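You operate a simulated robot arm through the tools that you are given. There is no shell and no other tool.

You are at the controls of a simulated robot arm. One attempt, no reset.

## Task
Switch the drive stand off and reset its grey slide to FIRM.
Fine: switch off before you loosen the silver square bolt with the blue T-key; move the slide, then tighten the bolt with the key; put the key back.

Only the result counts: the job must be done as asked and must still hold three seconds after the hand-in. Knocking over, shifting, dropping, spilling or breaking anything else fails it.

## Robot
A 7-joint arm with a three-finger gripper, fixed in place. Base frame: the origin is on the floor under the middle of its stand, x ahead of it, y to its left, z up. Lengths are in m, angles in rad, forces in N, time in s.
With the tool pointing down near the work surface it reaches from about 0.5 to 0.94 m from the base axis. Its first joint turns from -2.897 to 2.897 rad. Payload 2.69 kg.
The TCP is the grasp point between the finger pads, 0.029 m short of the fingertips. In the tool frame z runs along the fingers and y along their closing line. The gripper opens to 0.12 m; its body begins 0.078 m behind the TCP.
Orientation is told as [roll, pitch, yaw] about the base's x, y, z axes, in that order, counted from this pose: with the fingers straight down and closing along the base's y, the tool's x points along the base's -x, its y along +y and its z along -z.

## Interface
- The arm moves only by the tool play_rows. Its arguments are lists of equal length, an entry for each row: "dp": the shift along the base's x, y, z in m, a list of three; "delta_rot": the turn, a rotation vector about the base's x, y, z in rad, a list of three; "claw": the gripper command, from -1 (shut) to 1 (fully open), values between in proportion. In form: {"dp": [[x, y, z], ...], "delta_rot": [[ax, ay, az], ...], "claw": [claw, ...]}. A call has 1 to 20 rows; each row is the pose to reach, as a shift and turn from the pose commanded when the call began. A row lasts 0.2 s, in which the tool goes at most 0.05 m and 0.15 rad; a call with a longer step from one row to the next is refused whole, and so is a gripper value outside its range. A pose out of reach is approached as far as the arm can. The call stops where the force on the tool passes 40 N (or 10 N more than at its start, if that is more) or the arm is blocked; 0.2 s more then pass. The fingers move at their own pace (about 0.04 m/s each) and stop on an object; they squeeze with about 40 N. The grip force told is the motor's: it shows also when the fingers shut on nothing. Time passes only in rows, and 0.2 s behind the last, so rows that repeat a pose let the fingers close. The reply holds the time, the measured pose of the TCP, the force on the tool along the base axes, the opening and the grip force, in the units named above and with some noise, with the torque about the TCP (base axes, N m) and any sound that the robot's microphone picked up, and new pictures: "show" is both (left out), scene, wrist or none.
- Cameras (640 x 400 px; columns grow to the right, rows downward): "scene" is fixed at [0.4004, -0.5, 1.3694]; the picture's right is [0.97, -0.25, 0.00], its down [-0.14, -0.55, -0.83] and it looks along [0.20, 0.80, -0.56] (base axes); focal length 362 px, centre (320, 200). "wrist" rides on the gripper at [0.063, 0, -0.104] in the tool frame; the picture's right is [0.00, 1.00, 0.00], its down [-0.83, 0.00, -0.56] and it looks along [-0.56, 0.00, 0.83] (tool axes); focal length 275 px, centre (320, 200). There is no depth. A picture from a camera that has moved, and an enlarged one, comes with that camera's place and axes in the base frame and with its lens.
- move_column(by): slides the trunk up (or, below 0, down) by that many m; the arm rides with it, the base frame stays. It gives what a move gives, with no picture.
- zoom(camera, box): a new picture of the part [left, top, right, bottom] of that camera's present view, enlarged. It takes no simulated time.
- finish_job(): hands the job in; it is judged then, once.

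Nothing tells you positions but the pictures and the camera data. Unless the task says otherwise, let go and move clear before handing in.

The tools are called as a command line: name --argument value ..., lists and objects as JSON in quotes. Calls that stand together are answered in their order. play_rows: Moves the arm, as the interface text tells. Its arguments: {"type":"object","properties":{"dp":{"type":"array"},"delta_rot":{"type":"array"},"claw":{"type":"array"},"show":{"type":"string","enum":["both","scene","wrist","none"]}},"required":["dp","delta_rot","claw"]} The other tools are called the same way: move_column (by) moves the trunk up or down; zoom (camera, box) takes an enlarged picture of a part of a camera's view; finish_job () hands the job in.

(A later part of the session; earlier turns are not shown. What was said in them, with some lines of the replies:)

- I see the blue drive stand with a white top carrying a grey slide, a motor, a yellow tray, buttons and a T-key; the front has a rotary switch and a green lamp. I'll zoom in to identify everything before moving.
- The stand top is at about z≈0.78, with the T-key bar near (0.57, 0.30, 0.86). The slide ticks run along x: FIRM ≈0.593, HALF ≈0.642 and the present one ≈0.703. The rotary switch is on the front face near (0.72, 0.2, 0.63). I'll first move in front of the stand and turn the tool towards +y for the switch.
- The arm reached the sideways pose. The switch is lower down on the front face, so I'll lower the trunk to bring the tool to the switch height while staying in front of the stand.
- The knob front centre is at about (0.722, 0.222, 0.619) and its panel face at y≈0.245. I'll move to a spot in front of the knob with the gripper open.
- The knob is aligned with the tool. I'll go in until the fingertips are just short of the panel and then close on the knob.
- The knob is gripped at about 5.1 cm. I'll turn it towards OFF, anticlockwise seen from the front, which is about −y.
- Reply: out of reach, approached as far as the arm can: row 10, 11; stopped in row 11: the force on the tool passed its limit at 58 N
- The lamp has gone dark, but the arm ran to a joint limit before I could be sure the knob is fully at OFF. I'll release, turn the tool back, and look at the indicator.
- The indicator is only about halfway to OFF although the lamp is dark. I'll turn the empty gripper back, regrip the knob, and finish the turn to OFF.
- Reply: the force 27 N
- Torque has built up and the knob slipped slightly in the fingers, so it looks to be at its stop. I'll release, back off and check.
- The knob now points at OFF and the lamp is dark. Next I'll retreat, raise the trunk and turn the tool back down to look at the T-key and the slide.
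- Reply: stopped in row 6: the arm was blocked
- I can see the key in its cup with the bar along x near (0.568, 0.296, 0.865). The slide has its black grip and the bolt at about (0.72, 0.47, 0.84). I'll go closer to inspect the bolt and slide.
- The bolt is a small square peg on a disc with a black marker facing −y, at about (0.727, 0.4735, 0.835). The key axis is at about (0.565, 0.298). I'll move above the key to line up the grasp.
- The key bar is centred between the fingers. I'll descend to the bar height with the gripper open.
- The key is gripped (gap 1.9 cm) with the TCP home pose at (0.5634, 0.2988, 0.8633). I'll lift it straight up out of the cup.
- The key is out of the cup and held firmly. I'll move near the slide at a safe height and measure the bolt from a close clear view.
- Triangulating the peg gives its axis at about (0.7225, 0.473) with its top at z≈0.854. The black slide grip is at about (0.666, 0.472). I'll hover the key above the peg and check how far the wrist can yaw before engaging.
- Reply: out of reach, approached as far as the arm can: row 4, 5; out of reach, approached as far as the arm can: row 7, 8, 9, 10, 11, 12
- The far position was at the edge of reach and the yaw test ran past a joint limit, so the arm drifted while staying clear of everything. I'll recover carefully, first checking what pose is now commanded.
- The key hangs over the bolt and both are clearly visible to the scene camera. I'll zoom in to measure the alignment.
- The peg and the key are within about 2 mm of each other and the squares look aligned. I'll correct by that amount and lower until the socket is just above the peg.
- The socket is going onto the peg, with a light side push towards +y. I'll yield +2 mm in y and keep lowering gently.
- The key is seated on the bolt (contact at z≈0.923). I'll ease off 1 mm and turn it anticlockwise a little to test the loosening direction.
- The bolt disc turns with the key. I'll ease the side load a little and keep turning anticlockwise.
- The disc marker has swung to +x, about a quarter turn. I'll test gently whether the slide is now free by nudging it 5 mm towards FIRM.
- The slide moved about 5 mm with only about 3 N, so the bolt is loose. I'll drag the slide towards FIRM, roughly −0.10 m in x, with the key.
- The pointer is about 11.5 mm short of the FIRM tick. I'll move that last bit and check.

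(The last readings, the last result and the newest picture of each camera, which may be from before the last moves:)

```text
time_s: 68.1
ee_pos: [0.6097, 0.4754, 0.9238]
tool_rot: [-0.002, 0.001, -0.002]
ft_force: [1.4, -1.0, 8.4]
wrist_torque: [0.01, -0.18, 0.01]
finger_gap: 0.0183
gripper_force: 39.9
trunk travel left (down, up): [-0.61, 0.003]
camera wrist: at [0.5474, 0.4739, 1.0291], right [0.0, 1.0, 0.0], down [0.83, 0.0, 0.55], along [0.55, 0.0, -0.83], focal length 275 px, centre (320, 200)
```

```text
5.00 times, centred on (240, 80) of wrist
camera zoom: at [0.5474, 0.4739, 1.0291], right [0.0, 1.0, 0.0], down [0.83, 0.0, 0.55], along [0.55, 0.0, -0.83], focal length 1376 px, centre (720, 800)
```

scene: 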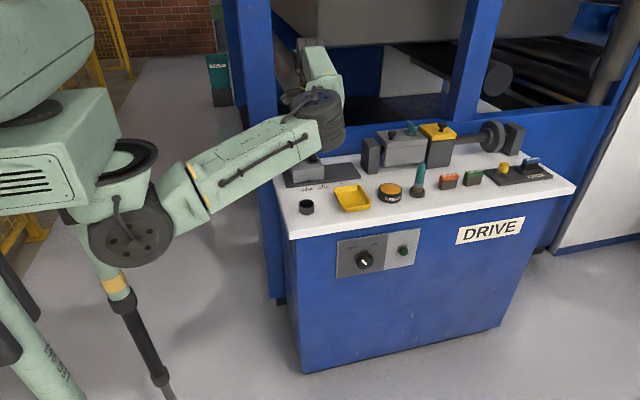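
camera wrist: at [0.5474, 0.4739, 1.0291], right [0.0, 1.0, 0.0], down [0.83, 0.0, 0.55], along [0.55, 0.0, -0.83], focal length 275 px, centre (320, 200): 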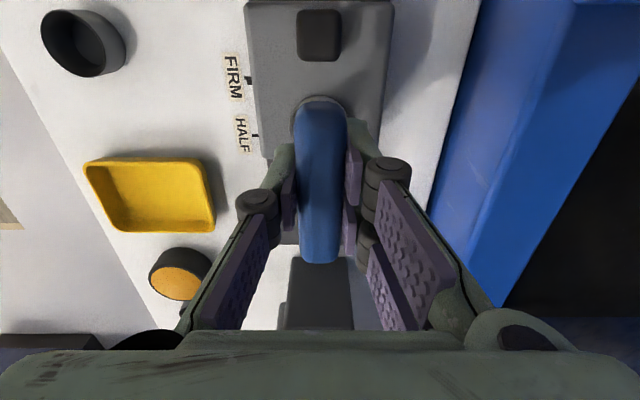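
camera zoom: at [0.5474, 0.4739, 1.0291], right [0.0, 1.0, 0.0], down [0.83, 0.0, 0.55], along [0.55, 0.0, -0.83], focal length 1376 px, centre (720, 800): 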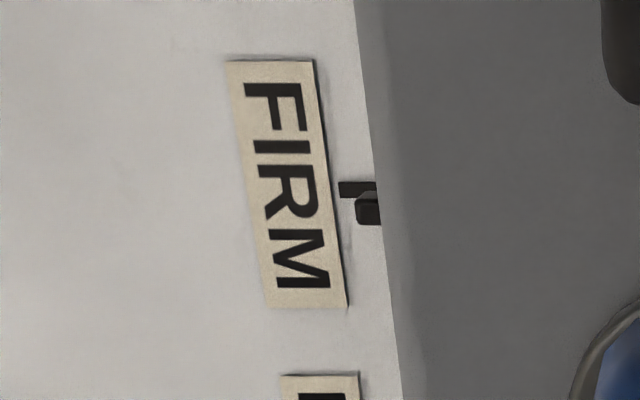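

The pointer is aligned with the FIRM tick within about half a millimetre. Now I'll start tightening clockwise while watching the forces and the pointer.

play_rows --dp '[[0, 0, 0], [0, 0, 0], [0, 0, 0], [0, 0, 0], [0, 0, 0], [0, 0, 0]]' --delta_rot '[[0, 0, -0.08], [0, 0, -0.16], [0, 0, -0.24], [0, 0, -0.32], [0, 0, -0.4], [0, 0, -0.5]]' --claw '[-1, -1, -1, -1, -1, -1]' --show "none"

zoom --camera "scene" --box '[280, 130, 370, 200]'

```text
time_s: 69.5
ee_pos: [0.6098, 0.4764, 0.9245]
tool_rot: [-0.001, 0.001, -0.504]
ft_force: [-0.6, 2.2, 6.1]
wrist_torque: [0.14, -0.08, 0.01]
finger_gap: 0.0183
gripper_force: 40.4
trunk travel left (down, up): [-0.61, 0.003]
```

```text
5.71 times, centred on (325, 165) of scene
camera zoom: at [0.4004, -0.5, 1.3694], right [0.97, -0.25, 0.0], down [-0.14, -0.55, -0.83], along [0.2, 0.8, -0.56], focal length 2067 px, centre (291, 400)
```

zoom: 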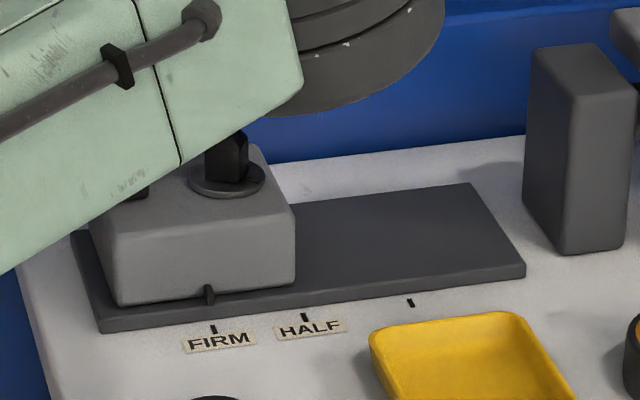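

play_rows --dp '[[0, 0, 0], [0, 0, 0], [0, 0, 0], [0, 0, 0], [0, 0, 0], [0, 0, 0]]' --delta_rot '[[0, 0, -0.1], [0, 0, -0.2], [0, 0, -0.3], [0, 0, -0.4], [0, 0, -0.5], [0, 0, -0.6]]' --claw '[-1, -1, -1, -1, -1, -1]' --show "none"

zoom --camera "scene" --box '[280, 130, 370, 200]'

```text
time_s: 70.9
ee_pos: [0.6107, 0.4739, 0.9254]
tool_rot: [-0.002, 0.002, -1.105]
ft_force: [3.6, -2.0, 6.8]
wrist_torque: [-0.17, -0.18, 0.03]
finger_gap: 0.0183
gripper_force: 40.6
trunk travel left (down, up): [-0.61, 0.003]
```

```text
5.71 times, centred on (325, 165) of scene
camera zoom: at [0.4004, -0.5, 1.3694], right [0.97, -0.25, 0.0], down [-0.14, -0.55, -0.83], along [0.2, 0.8, -0.56], focal length 2067 px, centre (291, 400)
```

zoom: 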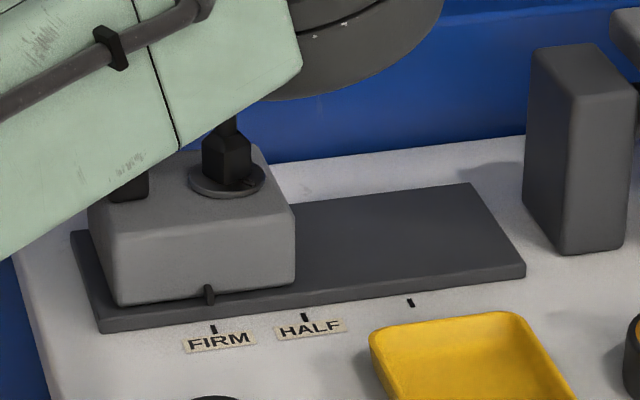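

play_rows --dp '[[0, 0, 0], [0, 0, 0], [0, 0, 0], [0, 0, 0], [0, 0, 0], [0, 0, 0]]' --delta_rot '[[0, 0, -0.1], [0, 0, -0.2], [0, 0, -0.3], [0, 0, -0.4], [0, 0, -0.45], [0, 0, -0.5]]' --claw '[-1, -1, -1, -1, -1, -1]' --show "none"

zoom --camera "scene" --box '[280, 130, 370, 200]'

```text
time_s: 72.3
ee_pos: [0.6117, 0.4758, 0.9223]
tool_rot: [-0.003, 0.005, -1.605]
ft_force: [8.7, 9.8, 8.3]
wrist_torque: [0.68, -0.49, 0.04]
finger_gap: 0.0186
gripper_force: 40.1
trunk travel left (down, up): [-0.61, 0.003]
```

```text
5.71 times, centred on (325, 165) of scene
camera zoom: at [0.4004, -0.5, 1.3694], right [0.97, -0.25, 0.0], down [-0.14, -0.55, -0.83], along [0.2, 0.8, -0.56], focal length 2067 px, centre (291, 400)
```

zoom: 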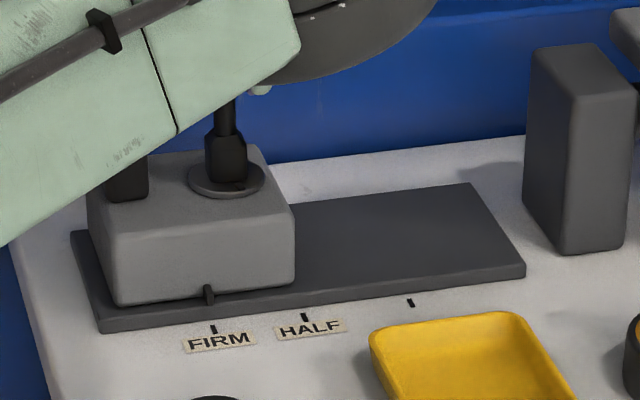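

zoom --camera "scene" --box '[302, 140, 326, 166]'

play_rows --dp '[[0, 0.001, 0.001], [0, 0.001, 0.001], [0, 0.001, 0.001], [0, 0.001, 0.001]]' --delta_rot '[[0, 0, -0.05], [0, 0, -0.1], [0, 0, -0.15], [0, 0, -0.2]]' --claw '[-1, -1, -1, -1]' --show "none"

zoom --camera "scene" --box '[302, 140, 326, 166]'

```text
15.38 times, centred on (314, 153) of scene
camera zoom: at [0.4004, -0.5, 1.3694], right [0.97, -0.25, 0.0], down [-0.14, -0.55, -0.83], along [0.2, 0.8, -0.56], focal length 5565 px, centre (412, 923)
```

zoom: 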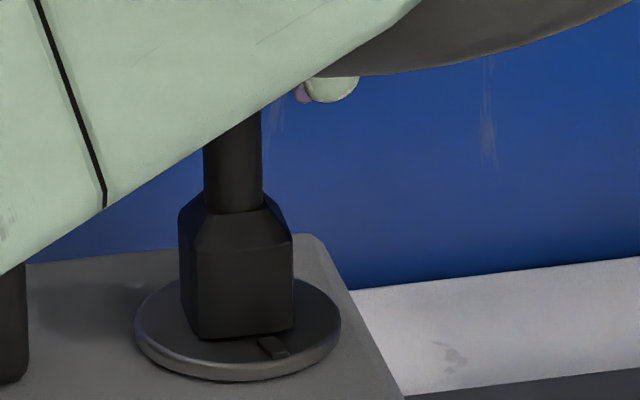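

```text
time_s: 73.3
ee_pos: [0.6107, 0.4767, 0.9232]
tool_rot: [-0.003, 0.002, -1.805]
ft_force: [7.6, 4.2, 3.6]
wrist_torque: [0.26, -0.47, 0.05]
finger_gap: 0.0186
gripper_force: 39.6
trunk travel left (down, up): [-0.61, 0.003]
```

```text
15.38 times, centred on (314, 153) of scene
camera zoom: at [0.4004, -0.5, 1.3694], right [0.97, -0.25, 0.0], down [-0.14, -0.55, -0.83], along [0.2, 0.8, -0.56], focal length 5565 px, centre (412, 923)
```

zoom: 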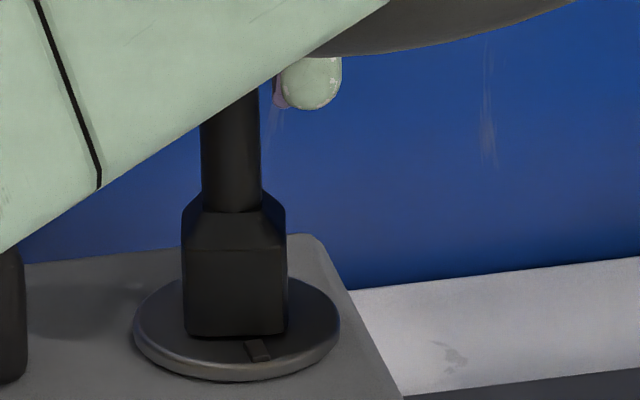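

The marker is back near its starting (tight) angle. I'll turn a bit further clockwise to feel whether the bolt reaches a firm stop.

play_rows --dp '[[0.0005, 0.0005, 0], [0.0005, 0.0005, 0], [0.0005, 0.0005, 0], [0.0005, 0.0005, 0]]' --delta_rot '[[0, 0, -0.05], [0, 0, -0.1], [0, 0, -0.15], [0, 0, -0.2]]' --claw '[-1, -1, -1, -1]' --show "none"

zoom --camera "scene" --box '[302, 140, 326, 166]'

```text
time_s: 74.3
ee_pos: [0.6118, 0.4781, 0.9244]
tool_rot: [-0.001, 0.0, -2.004]
ft_force: [7.1, -5.0, 1.5]
wrist_torque: [-0.6, -0.06, 1.44]
finger_gap: 0.02
gripper_force: 39.3
trunk travel left (down, up): [-0.61, 0.003]
```

```text
15.38 times, centred on (314, 153) of scene
camera zoom: at [0.4004, -0.5, 1.3694], right [0.97, -0.25, 0.0], down [-0.14, -0.55, -0.83], along [0.2, 0.8, -0.56], focal length 5565 px, centre (412, 923)
```

zoom: 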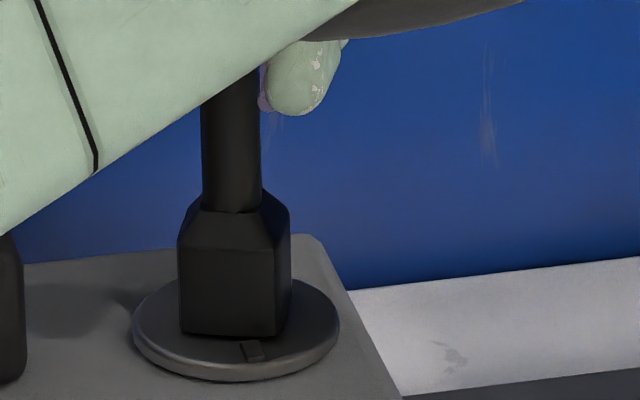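

The bolt has reached a firm stop (1.4 N·m) with the marker back at its tight position. I'll relieve the torque and lift the key straight off.

play_rows --dp '[[-0.0005, -0.0008, 0], [-0.0005, -0.001, 0], [-0.0005, -0.001, 0.0], [-0.0005, -0.001, 0.0]]' --delta_rot '[[0, 0, 0.07], [0, 0, 0.13], [0, 0, 0.18], [0, 0, 0.18]]' --claw '[-1, -1, -1, -1]' --show "none"

zoom --camera "scene" --box '[280, 130, 370, 200]'

zoom --camera "wrist" --box '[220, 60, 420, 280]'

```text
time_s: 75.3
ee_pos: [0.6125, 0.4769, 0.9241]
tool_rot: [-0.001, 0.002, -1.822]
ft_force: [4.1, -2.0, -2.8]
wrist_torque: [-0.16, -0.27, 0.05]
finger_gap: 0.0185
gripper_force: 40.2
trunk travel left (down, up): [-0.61, 0.003]
```

```text
5.71 times, centred on (325, 165) of scene
camera zoom: at [0.4004, -0.5, 1.3694], right [0.97, -0.25, 0.0], down [-0.14, -0.55, -0.83], along [0.2, 0.8, -0.56], focal length 2067 px, centre (291, 400)
```

zoom: 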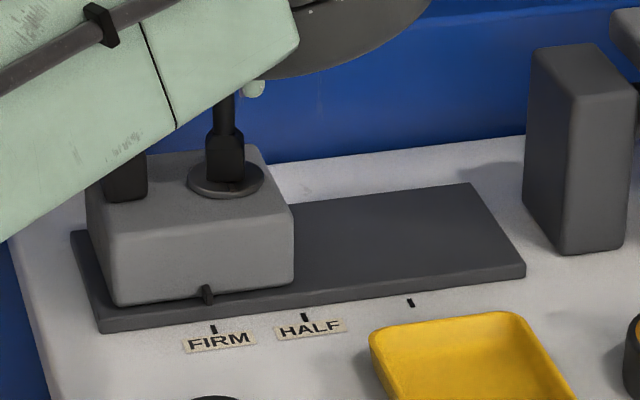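

```text
1.82 times, centred on (320, 170) of wrist
camera zoom: at [0.6266, 0.5361, 1.0292], right [0.97, -0.24, 0.0], down [-0.2, -0.81, 0.56], along [-0.14, -0.54, -0.83], focal length 500 px, centre (320, 254)
```

zoom: 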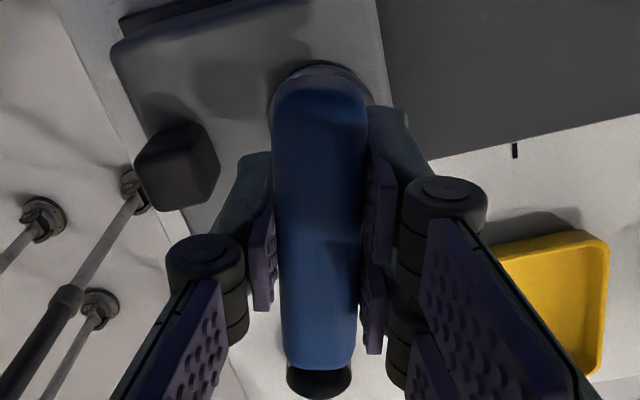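

zoom --camera "scene" --box '[300, 170, 330, 195]'

```text
16.00 times, centred on (315, 182) of scene
camera zoom: at [0.4004, -0.5, 1.3694], right [0.97, -0.25, 0.0], down [-0.14, -0.55, -0.83], along [0.2, 0.8, -0.56], focal length 5787 px, centre (400, 480)
```

zoom: 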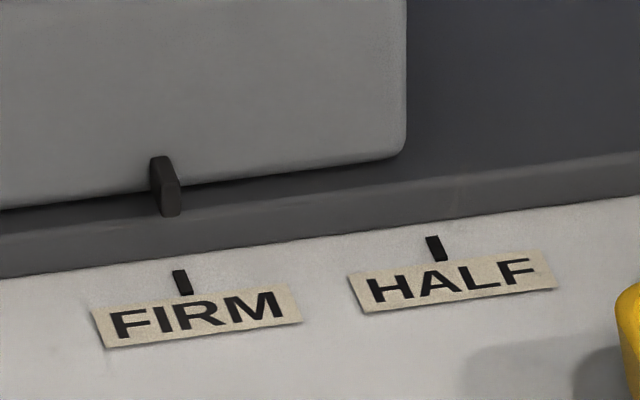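

The pointer matches the FIRM tick closely (both x≈0.592). Now I'll lift the key off the bolt.

play_rows --dp '[[0, 0, 0.003], [0, 0, 0.007], [0, 0, 0.012], [0, 0, 0.018], [0, 0, 0.028], [0, 0, 0.045], [0, 0, 0.07], [0, 0, 0.09]]' --delta_rot '[[0, 0, 0], [0, 0, 0], [0, 0, 0], [0, 0, 0], [0, 0, 0], [0, 0, 0], [0, 0, 0], [0, 0, 0]]' --claw '[-1, -1, -1, -1, -1, -1, -1, -1]' --show "both"

zoom --camera "scene" --box '[280, 130, 370, 200]'

```text
time_s: 77.1
ee_pos: [0.6101, 0.4777, 1.0155]
tool_rot: [-0.002, 0.002, -1.823]
ft_force: [-0.3, -0.4, -0.1]
wrist_torque: [0.0, -0.01, -0.03]
finger_gap: 0.0182
gripper_force: 39.8
trunk travel left (down, up): [-0.61, 0.003]
camera wrist: at [0.6261, 0.5365, 1.1202], right [0.97, -0.24, 0.0], down [-0.2, -0.81, 0.55], along [-0.14, -0.54, -0.83], focal length 275 px, centre (320, 200)
```

scene: 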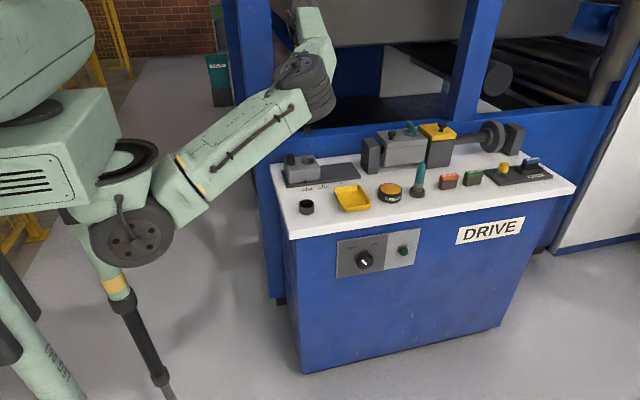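
wrist: 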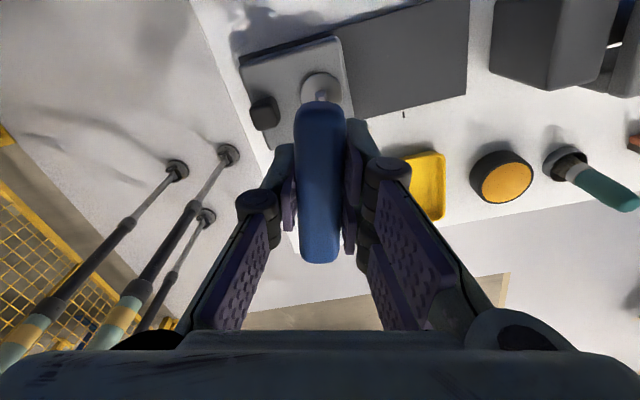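

```text
5.71 times, centred on (325, 165) of scene
camera zoom: at [0.4004, -0.5, 1.3694], right [0.97, -0.25, 0.0], down [-0.14, -0.55, -0.83], along [0.2, 0.8, -0.56], focal length 2067 px, centre (291, 400)
```

zoom: 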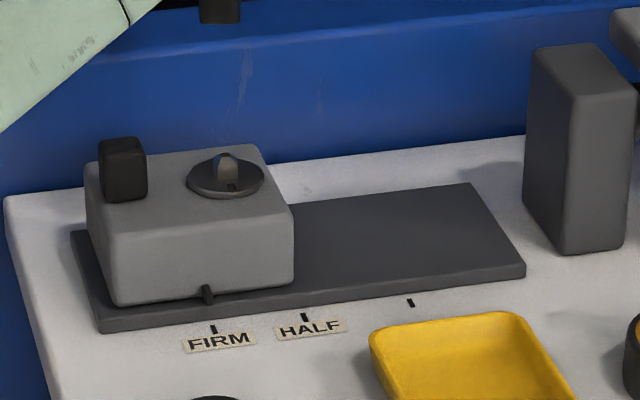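

The key is free, the bolt marker is at its tight position and the slide sits at FIRM. I'll carry the key back above its cup, returning the yaw to 0.

play_rows --dp '[[0, -0.01, 0], [-0.003, -0.02, 0], [-0.006, -0.035, 0], [-0.01, -0.05, 0], [-0.014, -0.065, 0], [-0.018, -0.08, 0], [-0.022, -0.095, 0], [-0.026, -0.11, 0], [-0.03, -0.125, 0], [-0.034, -0.14, 0], [-0.038, -0.155, 0], [-0.042, -0.17, 0], [-0.0467, -0.1789, 0], [-0.0467, -0.1789, 0]]' --delta_rot '[[0, 0, 0.13], [0, 0, 0.27], [0, 0, 0.41], [0, 0, 0.55], [0, 0, 0.69], [0, 0, 0.83], [0, 0, 0.97], [0, 0, 1.11], [0, 0, 1.25], [0, 0, 1.39], [0, 0, 1.53], [0, 0, 1.67], [0, 0, 1.8], [0, 0, 1.823]]' --claw '[-1, -1, -1, -1, -1, -1, -1, -1, -1, -1, -1, -1, -1, -1]' --show "both"

```text
time_s: 80.1
ee_pos: [0.5637, 0.298, 1.015]
tool_rot: [-0.002, 0.002, 0.002]
ft_force: [-0.2, 0.5, -0.8]
wrist_torque: [0.02, -0.02, -0.01]
finger_gap: 0.0185
gripper_force: 39.6
trunk travel left (down, up): [-0.61, 0.003]
camera wrist: at [0.5008, 0.2958, 1.1197], right [-0.01, 1.0, 0.0], down [0.83, 0.01, 0.55], along [0.55, 0.0, -0.83], focal length 275 px, centre (320, 200)
```

scene: 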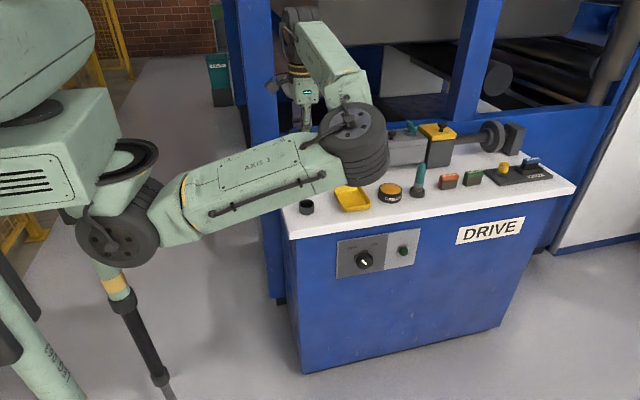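
wrist: 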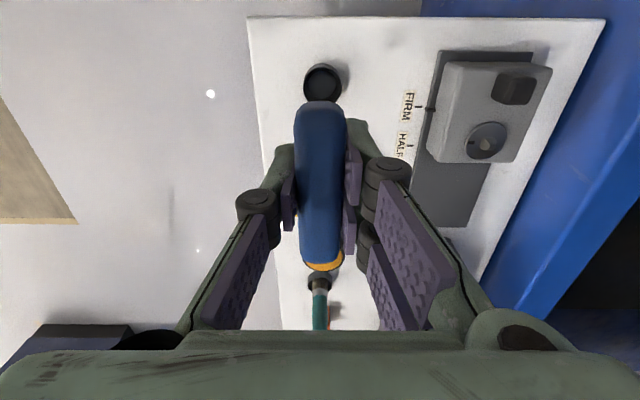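

The cup sits right under the key as it did at pickup. I'll descend slowly into it, with a 1 mm correction in y.

play_rows --dp '[[0.0005, 0.001, -0.03], [0.0005, 0.001, -0.06], [0.0005, 0.001, -0.09], [0.0005, 0.001, -0.11], [0.0005, 0.001, -0.12], [0.0005, 0.001, -0.13], [0.0005, 0.001, -0.138], [0.0005, 0.001, -0.145], [0.0005, 0.001, -0.149], [0.0005, 0.001, -0.149]]' --delta_rot '[[0, 0, 0], [0, 0, 0], [0, 0, 0], [0, 0, 0], [0, 0, 0], [0, 0, 0], [0, 0, 0], [0, 0, 0], [0, 0, 0], [0, 0, 0]]' --claw '[-1, -1, -1, -1, -1, -1, -1, -1, -1, -1]' --show "both"

zoom --camera "wrist" --box '[220, 60, 420, 280]'

zoom --camera "scene" --box '[280, 160, 340, 220]'

```text
time_s: 82.3
ee_pos: [0.5645, 0.2983, 0.8661]
tool_rot: [-0.002, 0.001, 0.0]
ft_force: [-0.5, 0.6, -1.4]
wrist_torque: [0.02, 0.03, -0.01]
finger_gap: 0.0183
gripper_force: 40.1
trunk travel left (down, up): [-0.61, 0.003]
camera wrist: at [0.5014, 0.2967, 0.97], right [0.0, 1.0, 0.0], down [0.83, 0.01, 0.55], along [0.55, 0.0, -0.83], focal length 275 px, centre (320, 200)
```

scene: 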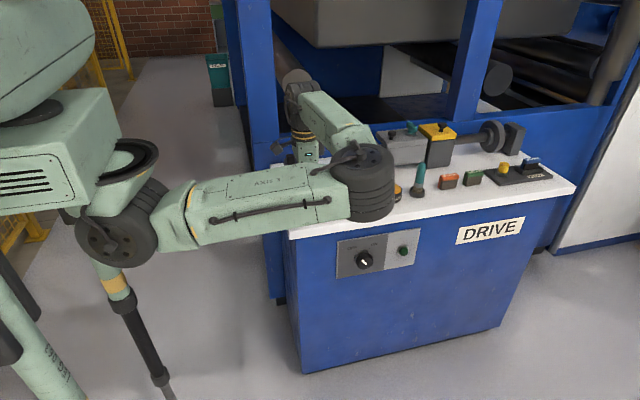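
wrist: 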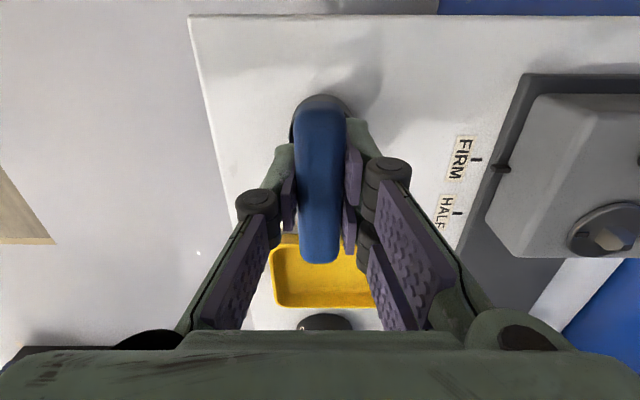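

```text
1.82 times, centred on (320, 170) of wrist
camera zoom: at [0.5014, 0.2967, 0.97], right [0.0, 1.0, 0.0], down [0.83, 0.01, 0.55], along [0.55, 0.0, -0.83], focal length 500 px, centre (320, 254)
```

zoom: 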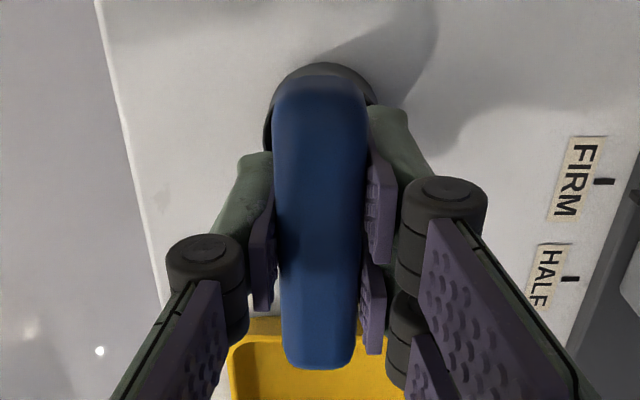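

```text
6.67 times, centred on (310, 190) of scene
camera zoom: at [0.4004, -0.5, 1.3694], right [0.97, -0.25, 0.0], down [-0.14, -0.55, -0.83], along [0.2, 0.8, -0.56], focal length 2411 px, centre (387, 267)
```

zoom: 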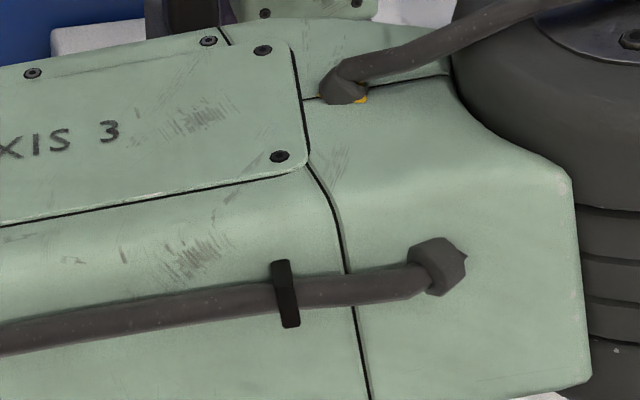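

play_rows --dp '[[0, 0, -0.001], [0, 0, -0.002], [0, 0, -0.003], [0, 0, -0.003]]' --delta_rot '[[0, 0, 0], [0, 0, 0], [0, 0, 0], [0, 0, 0]]' --claw '[-1, -1, -1, -1]' --show "none"

```text
time_s: 83.3
ee_pos: [0.5642, 0.2983, 0.8634]
tool_rot: [-0.002, 0.001, -0.002]
ft_force: [1.4, -0.4, 7.3]
wrist_torque: [0.05, -0.05, -0.02]
finger_gap: 0.0184
gripper_force: 40.2
trunk travel left (down, up): [-0.61, 0.003]
```

The key touches the cup floor at the same height as at pickup. I'll ease off and open the fingers gradually.

play_rows --dp '[[0, 0, 0.001], [0, 0, 0.001], [0, 0, 0.001], [0, 0, 0.001], [0, 0, 0.001], [0, 0, 0.001], [0, 0, 0.001], [0, 0, 0.001], [0, 0, 0.001]]' --delta_rot '[[0, 0, 0], [0, 0, 0], [0, 0, 0], [0, 0, 0], [0, 0, 0], [0, 0, 0], [0, 0, 0], [0, 0, 0], [0, 0, 0]]' --claw '[-0.8, -0.65, -0.55, -0.4, -0.2, 0.1, 0.4, 0.7, 0.7]' --show "wrist"

```text
time_s: 85.3
ee_pos: [0.5641, 0.2989, 0.8629]
tool_rot: [-0.001, 0.0, 0.0]
ft_force: [0.6, 0.0, 0.1]
wrist_torque: [-0.01, 0.02, 0.0]
finger_gap: 0.102
gripper_force: 0.1
trunk travel left (down, up): [-0.61, 0.003]
camera wrist: at [0.5015, 0.2969, 0.9685], right [-0.01, 1.0, 0.0], down [0.83, 0.01, 0.55], along [0.55, 0.0, -0.83], focal length 275 px, centre (320, 200)
```

wrist: 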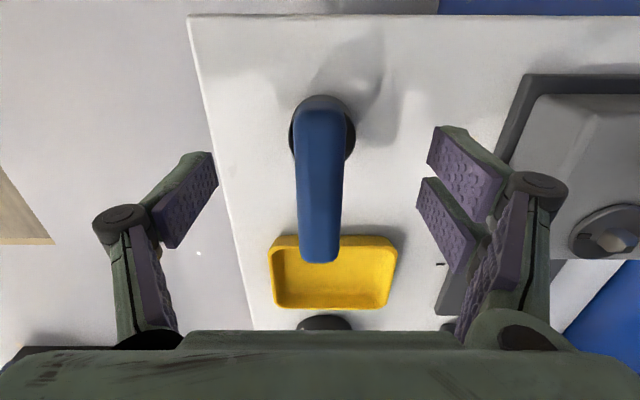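

The key stands freely in its cup. I'll rise straight up and move clear to view the whole stand.

play_rows --dp '[[0, 0, 0.02], [0, 0, 0.05], [0, 0, 0.08], [0, 0, 0.11], [0, 0, 0.14], [0, 0, 0.17], [0, 0, 0.2], [-0.03, 0, 0.22], [-0.06, 0.0, 0.23], [-0.09, 0, 0.23], [-0.12, 0, 0.23], [-0.16, 0, 0.23], [-0.2, 0, 0.23]]' --delta_rot '[[0, 0, 0], [0, 0, 0], [0, 0, 0], [0, 0, 0], [0, 0, 0], [0, 0, 0], [0, 0, 0], [0, 0, 0], [0, 0, 0], [0, 0, 0], [0, 0, 0], [0, 0, 0], [0, 0, 0]]' --claw '[1, 1, 1, 1, 1, 1, 1, 1, 1, 1, 1, 1, 1]' --show "both"

zoom --camera "scene" --box '[270, 110, 430, 210]'

zoom --camera "wrist" --box '[280, 160, 480, 320]'

zoom --camera "scene" --box '[330, 225, 430, 285]'

```text
time_s: 88.1
ee_pos: [0.3636, 0.2987, 1.0928]
tool_rot: [-0.004, 0.003, -0.001]
ft_force: [-0.2, -0.6, 0.2]
wrist_torque: [0.02, -0.01, -0.04]
finger_gap: 0.1199
gripper_force: 0.1
trunk travel left (down, up): [-0.61, 0.003]
camera wrist: at [0.3012, 0.2966, 1.1979], right [0.0, 1.0, 0.0], down [0.83, 0.01, 0.56], along [0.56, 0.0, -0.83], focal length 275 px, centre (320, 200)
```

scene: 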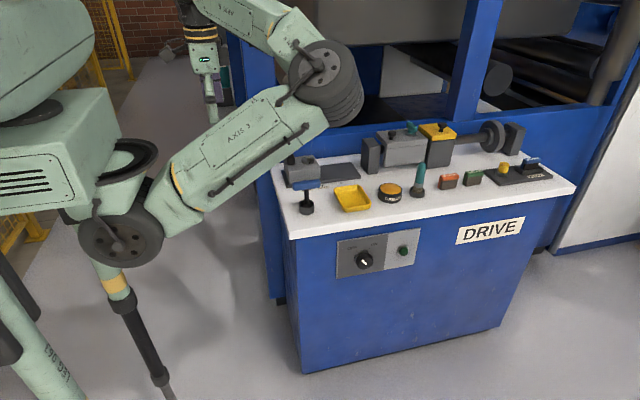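
wrist: 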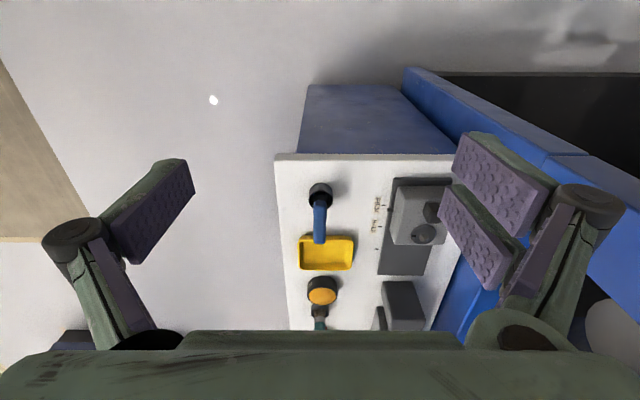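

```text
4.00 times, centred on (350, 160) of scene
camera zoom: at [0.4004, -0.5, 1.3694], right [0.97, -0.25, 0.0], down [-0.14, -0.55, -0.83], along [0.2, 0.8, -0.56], focal length 1447 px, centre (200, 360)
```

zoom: 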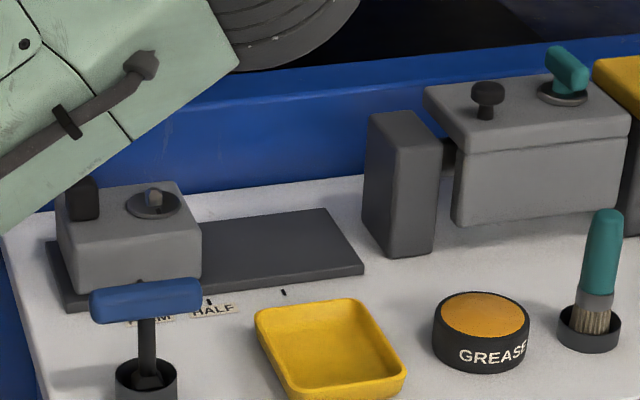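

```text
2.50 times, centred on (380, 240) of wrist
camera zoom: at [0.3012, 0.2966, 1.1979], right [0.0, 1.0, 0.0], down [0.83, 0.01, 0.56], along [0.56, 0.0, -0.83], focal length 688 px, centre (170, 100)
```

zoom: 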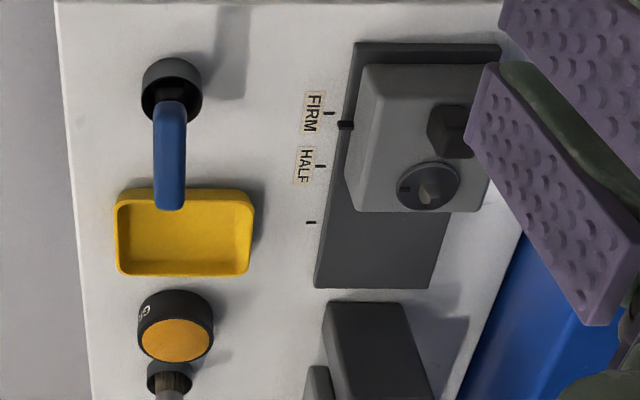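

```text
6.40 times, centred on (380, 255) of scene
camera zoom: at [0.4004, -0.5, 1.3694], right [0.97, -0.25, 0.0], down [-0.14, -0.55, -0.83], along [0.2, 0.8, -0.56], focal length 2315 px, centre (-64, -152)
```

zoom: 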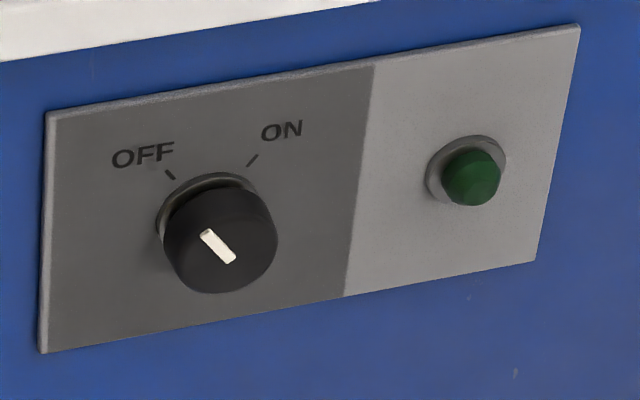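

zoom --camera "scene" --box '[296, 145, 326, 168]'

zoom --camera "wrist" --box '[400, 215, 450, 250]'

```text
16.00 times, centred on (311, 156) of scene
camera zoom: at [0.4004, -0.5, 1.3694], right [0.97, -0.25, 0.0], down [-0.14, -0.55, -0.83], along [0.2, 0.8, -0.56], focal length 5787 px, centre (464, 896)
```

zoom: 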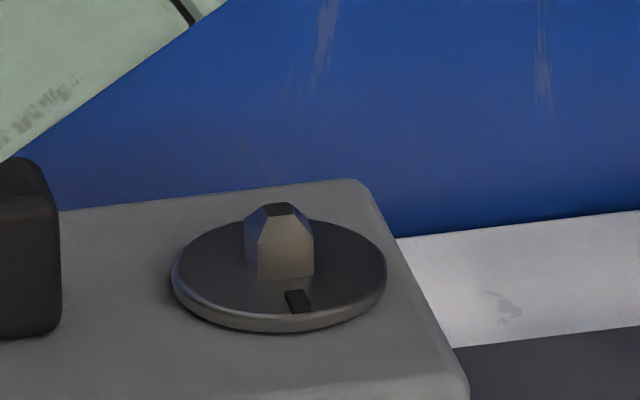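

```text
11.43 times, centred on (425, 232) of wrist
camera zoom: at [0.3012, 0.2966, 1.1979], right [0.0, 1.0, 0.0], down [0.83, 0.01, 0.56], along [0.56, 0.0, -0.83], focal length 3146 px, centre (-880, -171)
```

zoom: 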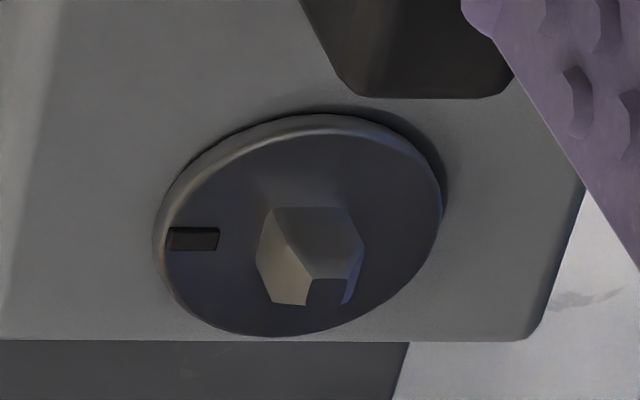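

The lamp is dark with the knob at OFF, and the slide pointer is on FIRM. The bolt disc is back at its tight angle against the stop, and the key is back in its cup. The arm is clear, so I'm handing the job in.

finish_job

```text
The job is handed in.
```

The drive stand is switched off and its grey slide is at FIRM, with the bolt tightened and the blue T-key back in its cup. I handed the job in; the reply only confirmed it was received, so I don't know how it was judged.

- **Switch:** I turned the knob to OFF before touching the bolt. The first turn stopped halfway, although the lamp was already dark, so I regripped and turned it to its stop.
- **Slide:** after loosening the bolt I dragged the slide along with the key still on it. The pointer lines up with the FIRM tick to within about 1 mm.
- **Bolt:** I tightened it until it hit a firm stop at 1.4 N·m. Its marker is back at the angle where it started.
- **Key:** it stands in its cup at the height where I picked it up.

**Arm faults:** the arm was reported blocked once while backing away from the switch. Later, when I tested how far the wrist could turn, the arm drifted about 15 cm with the key in the gripper. Neither showed any contact in the readings, and the objects around the key and slide looked unmoved in the last pictures. The arm is now clear of the stand.
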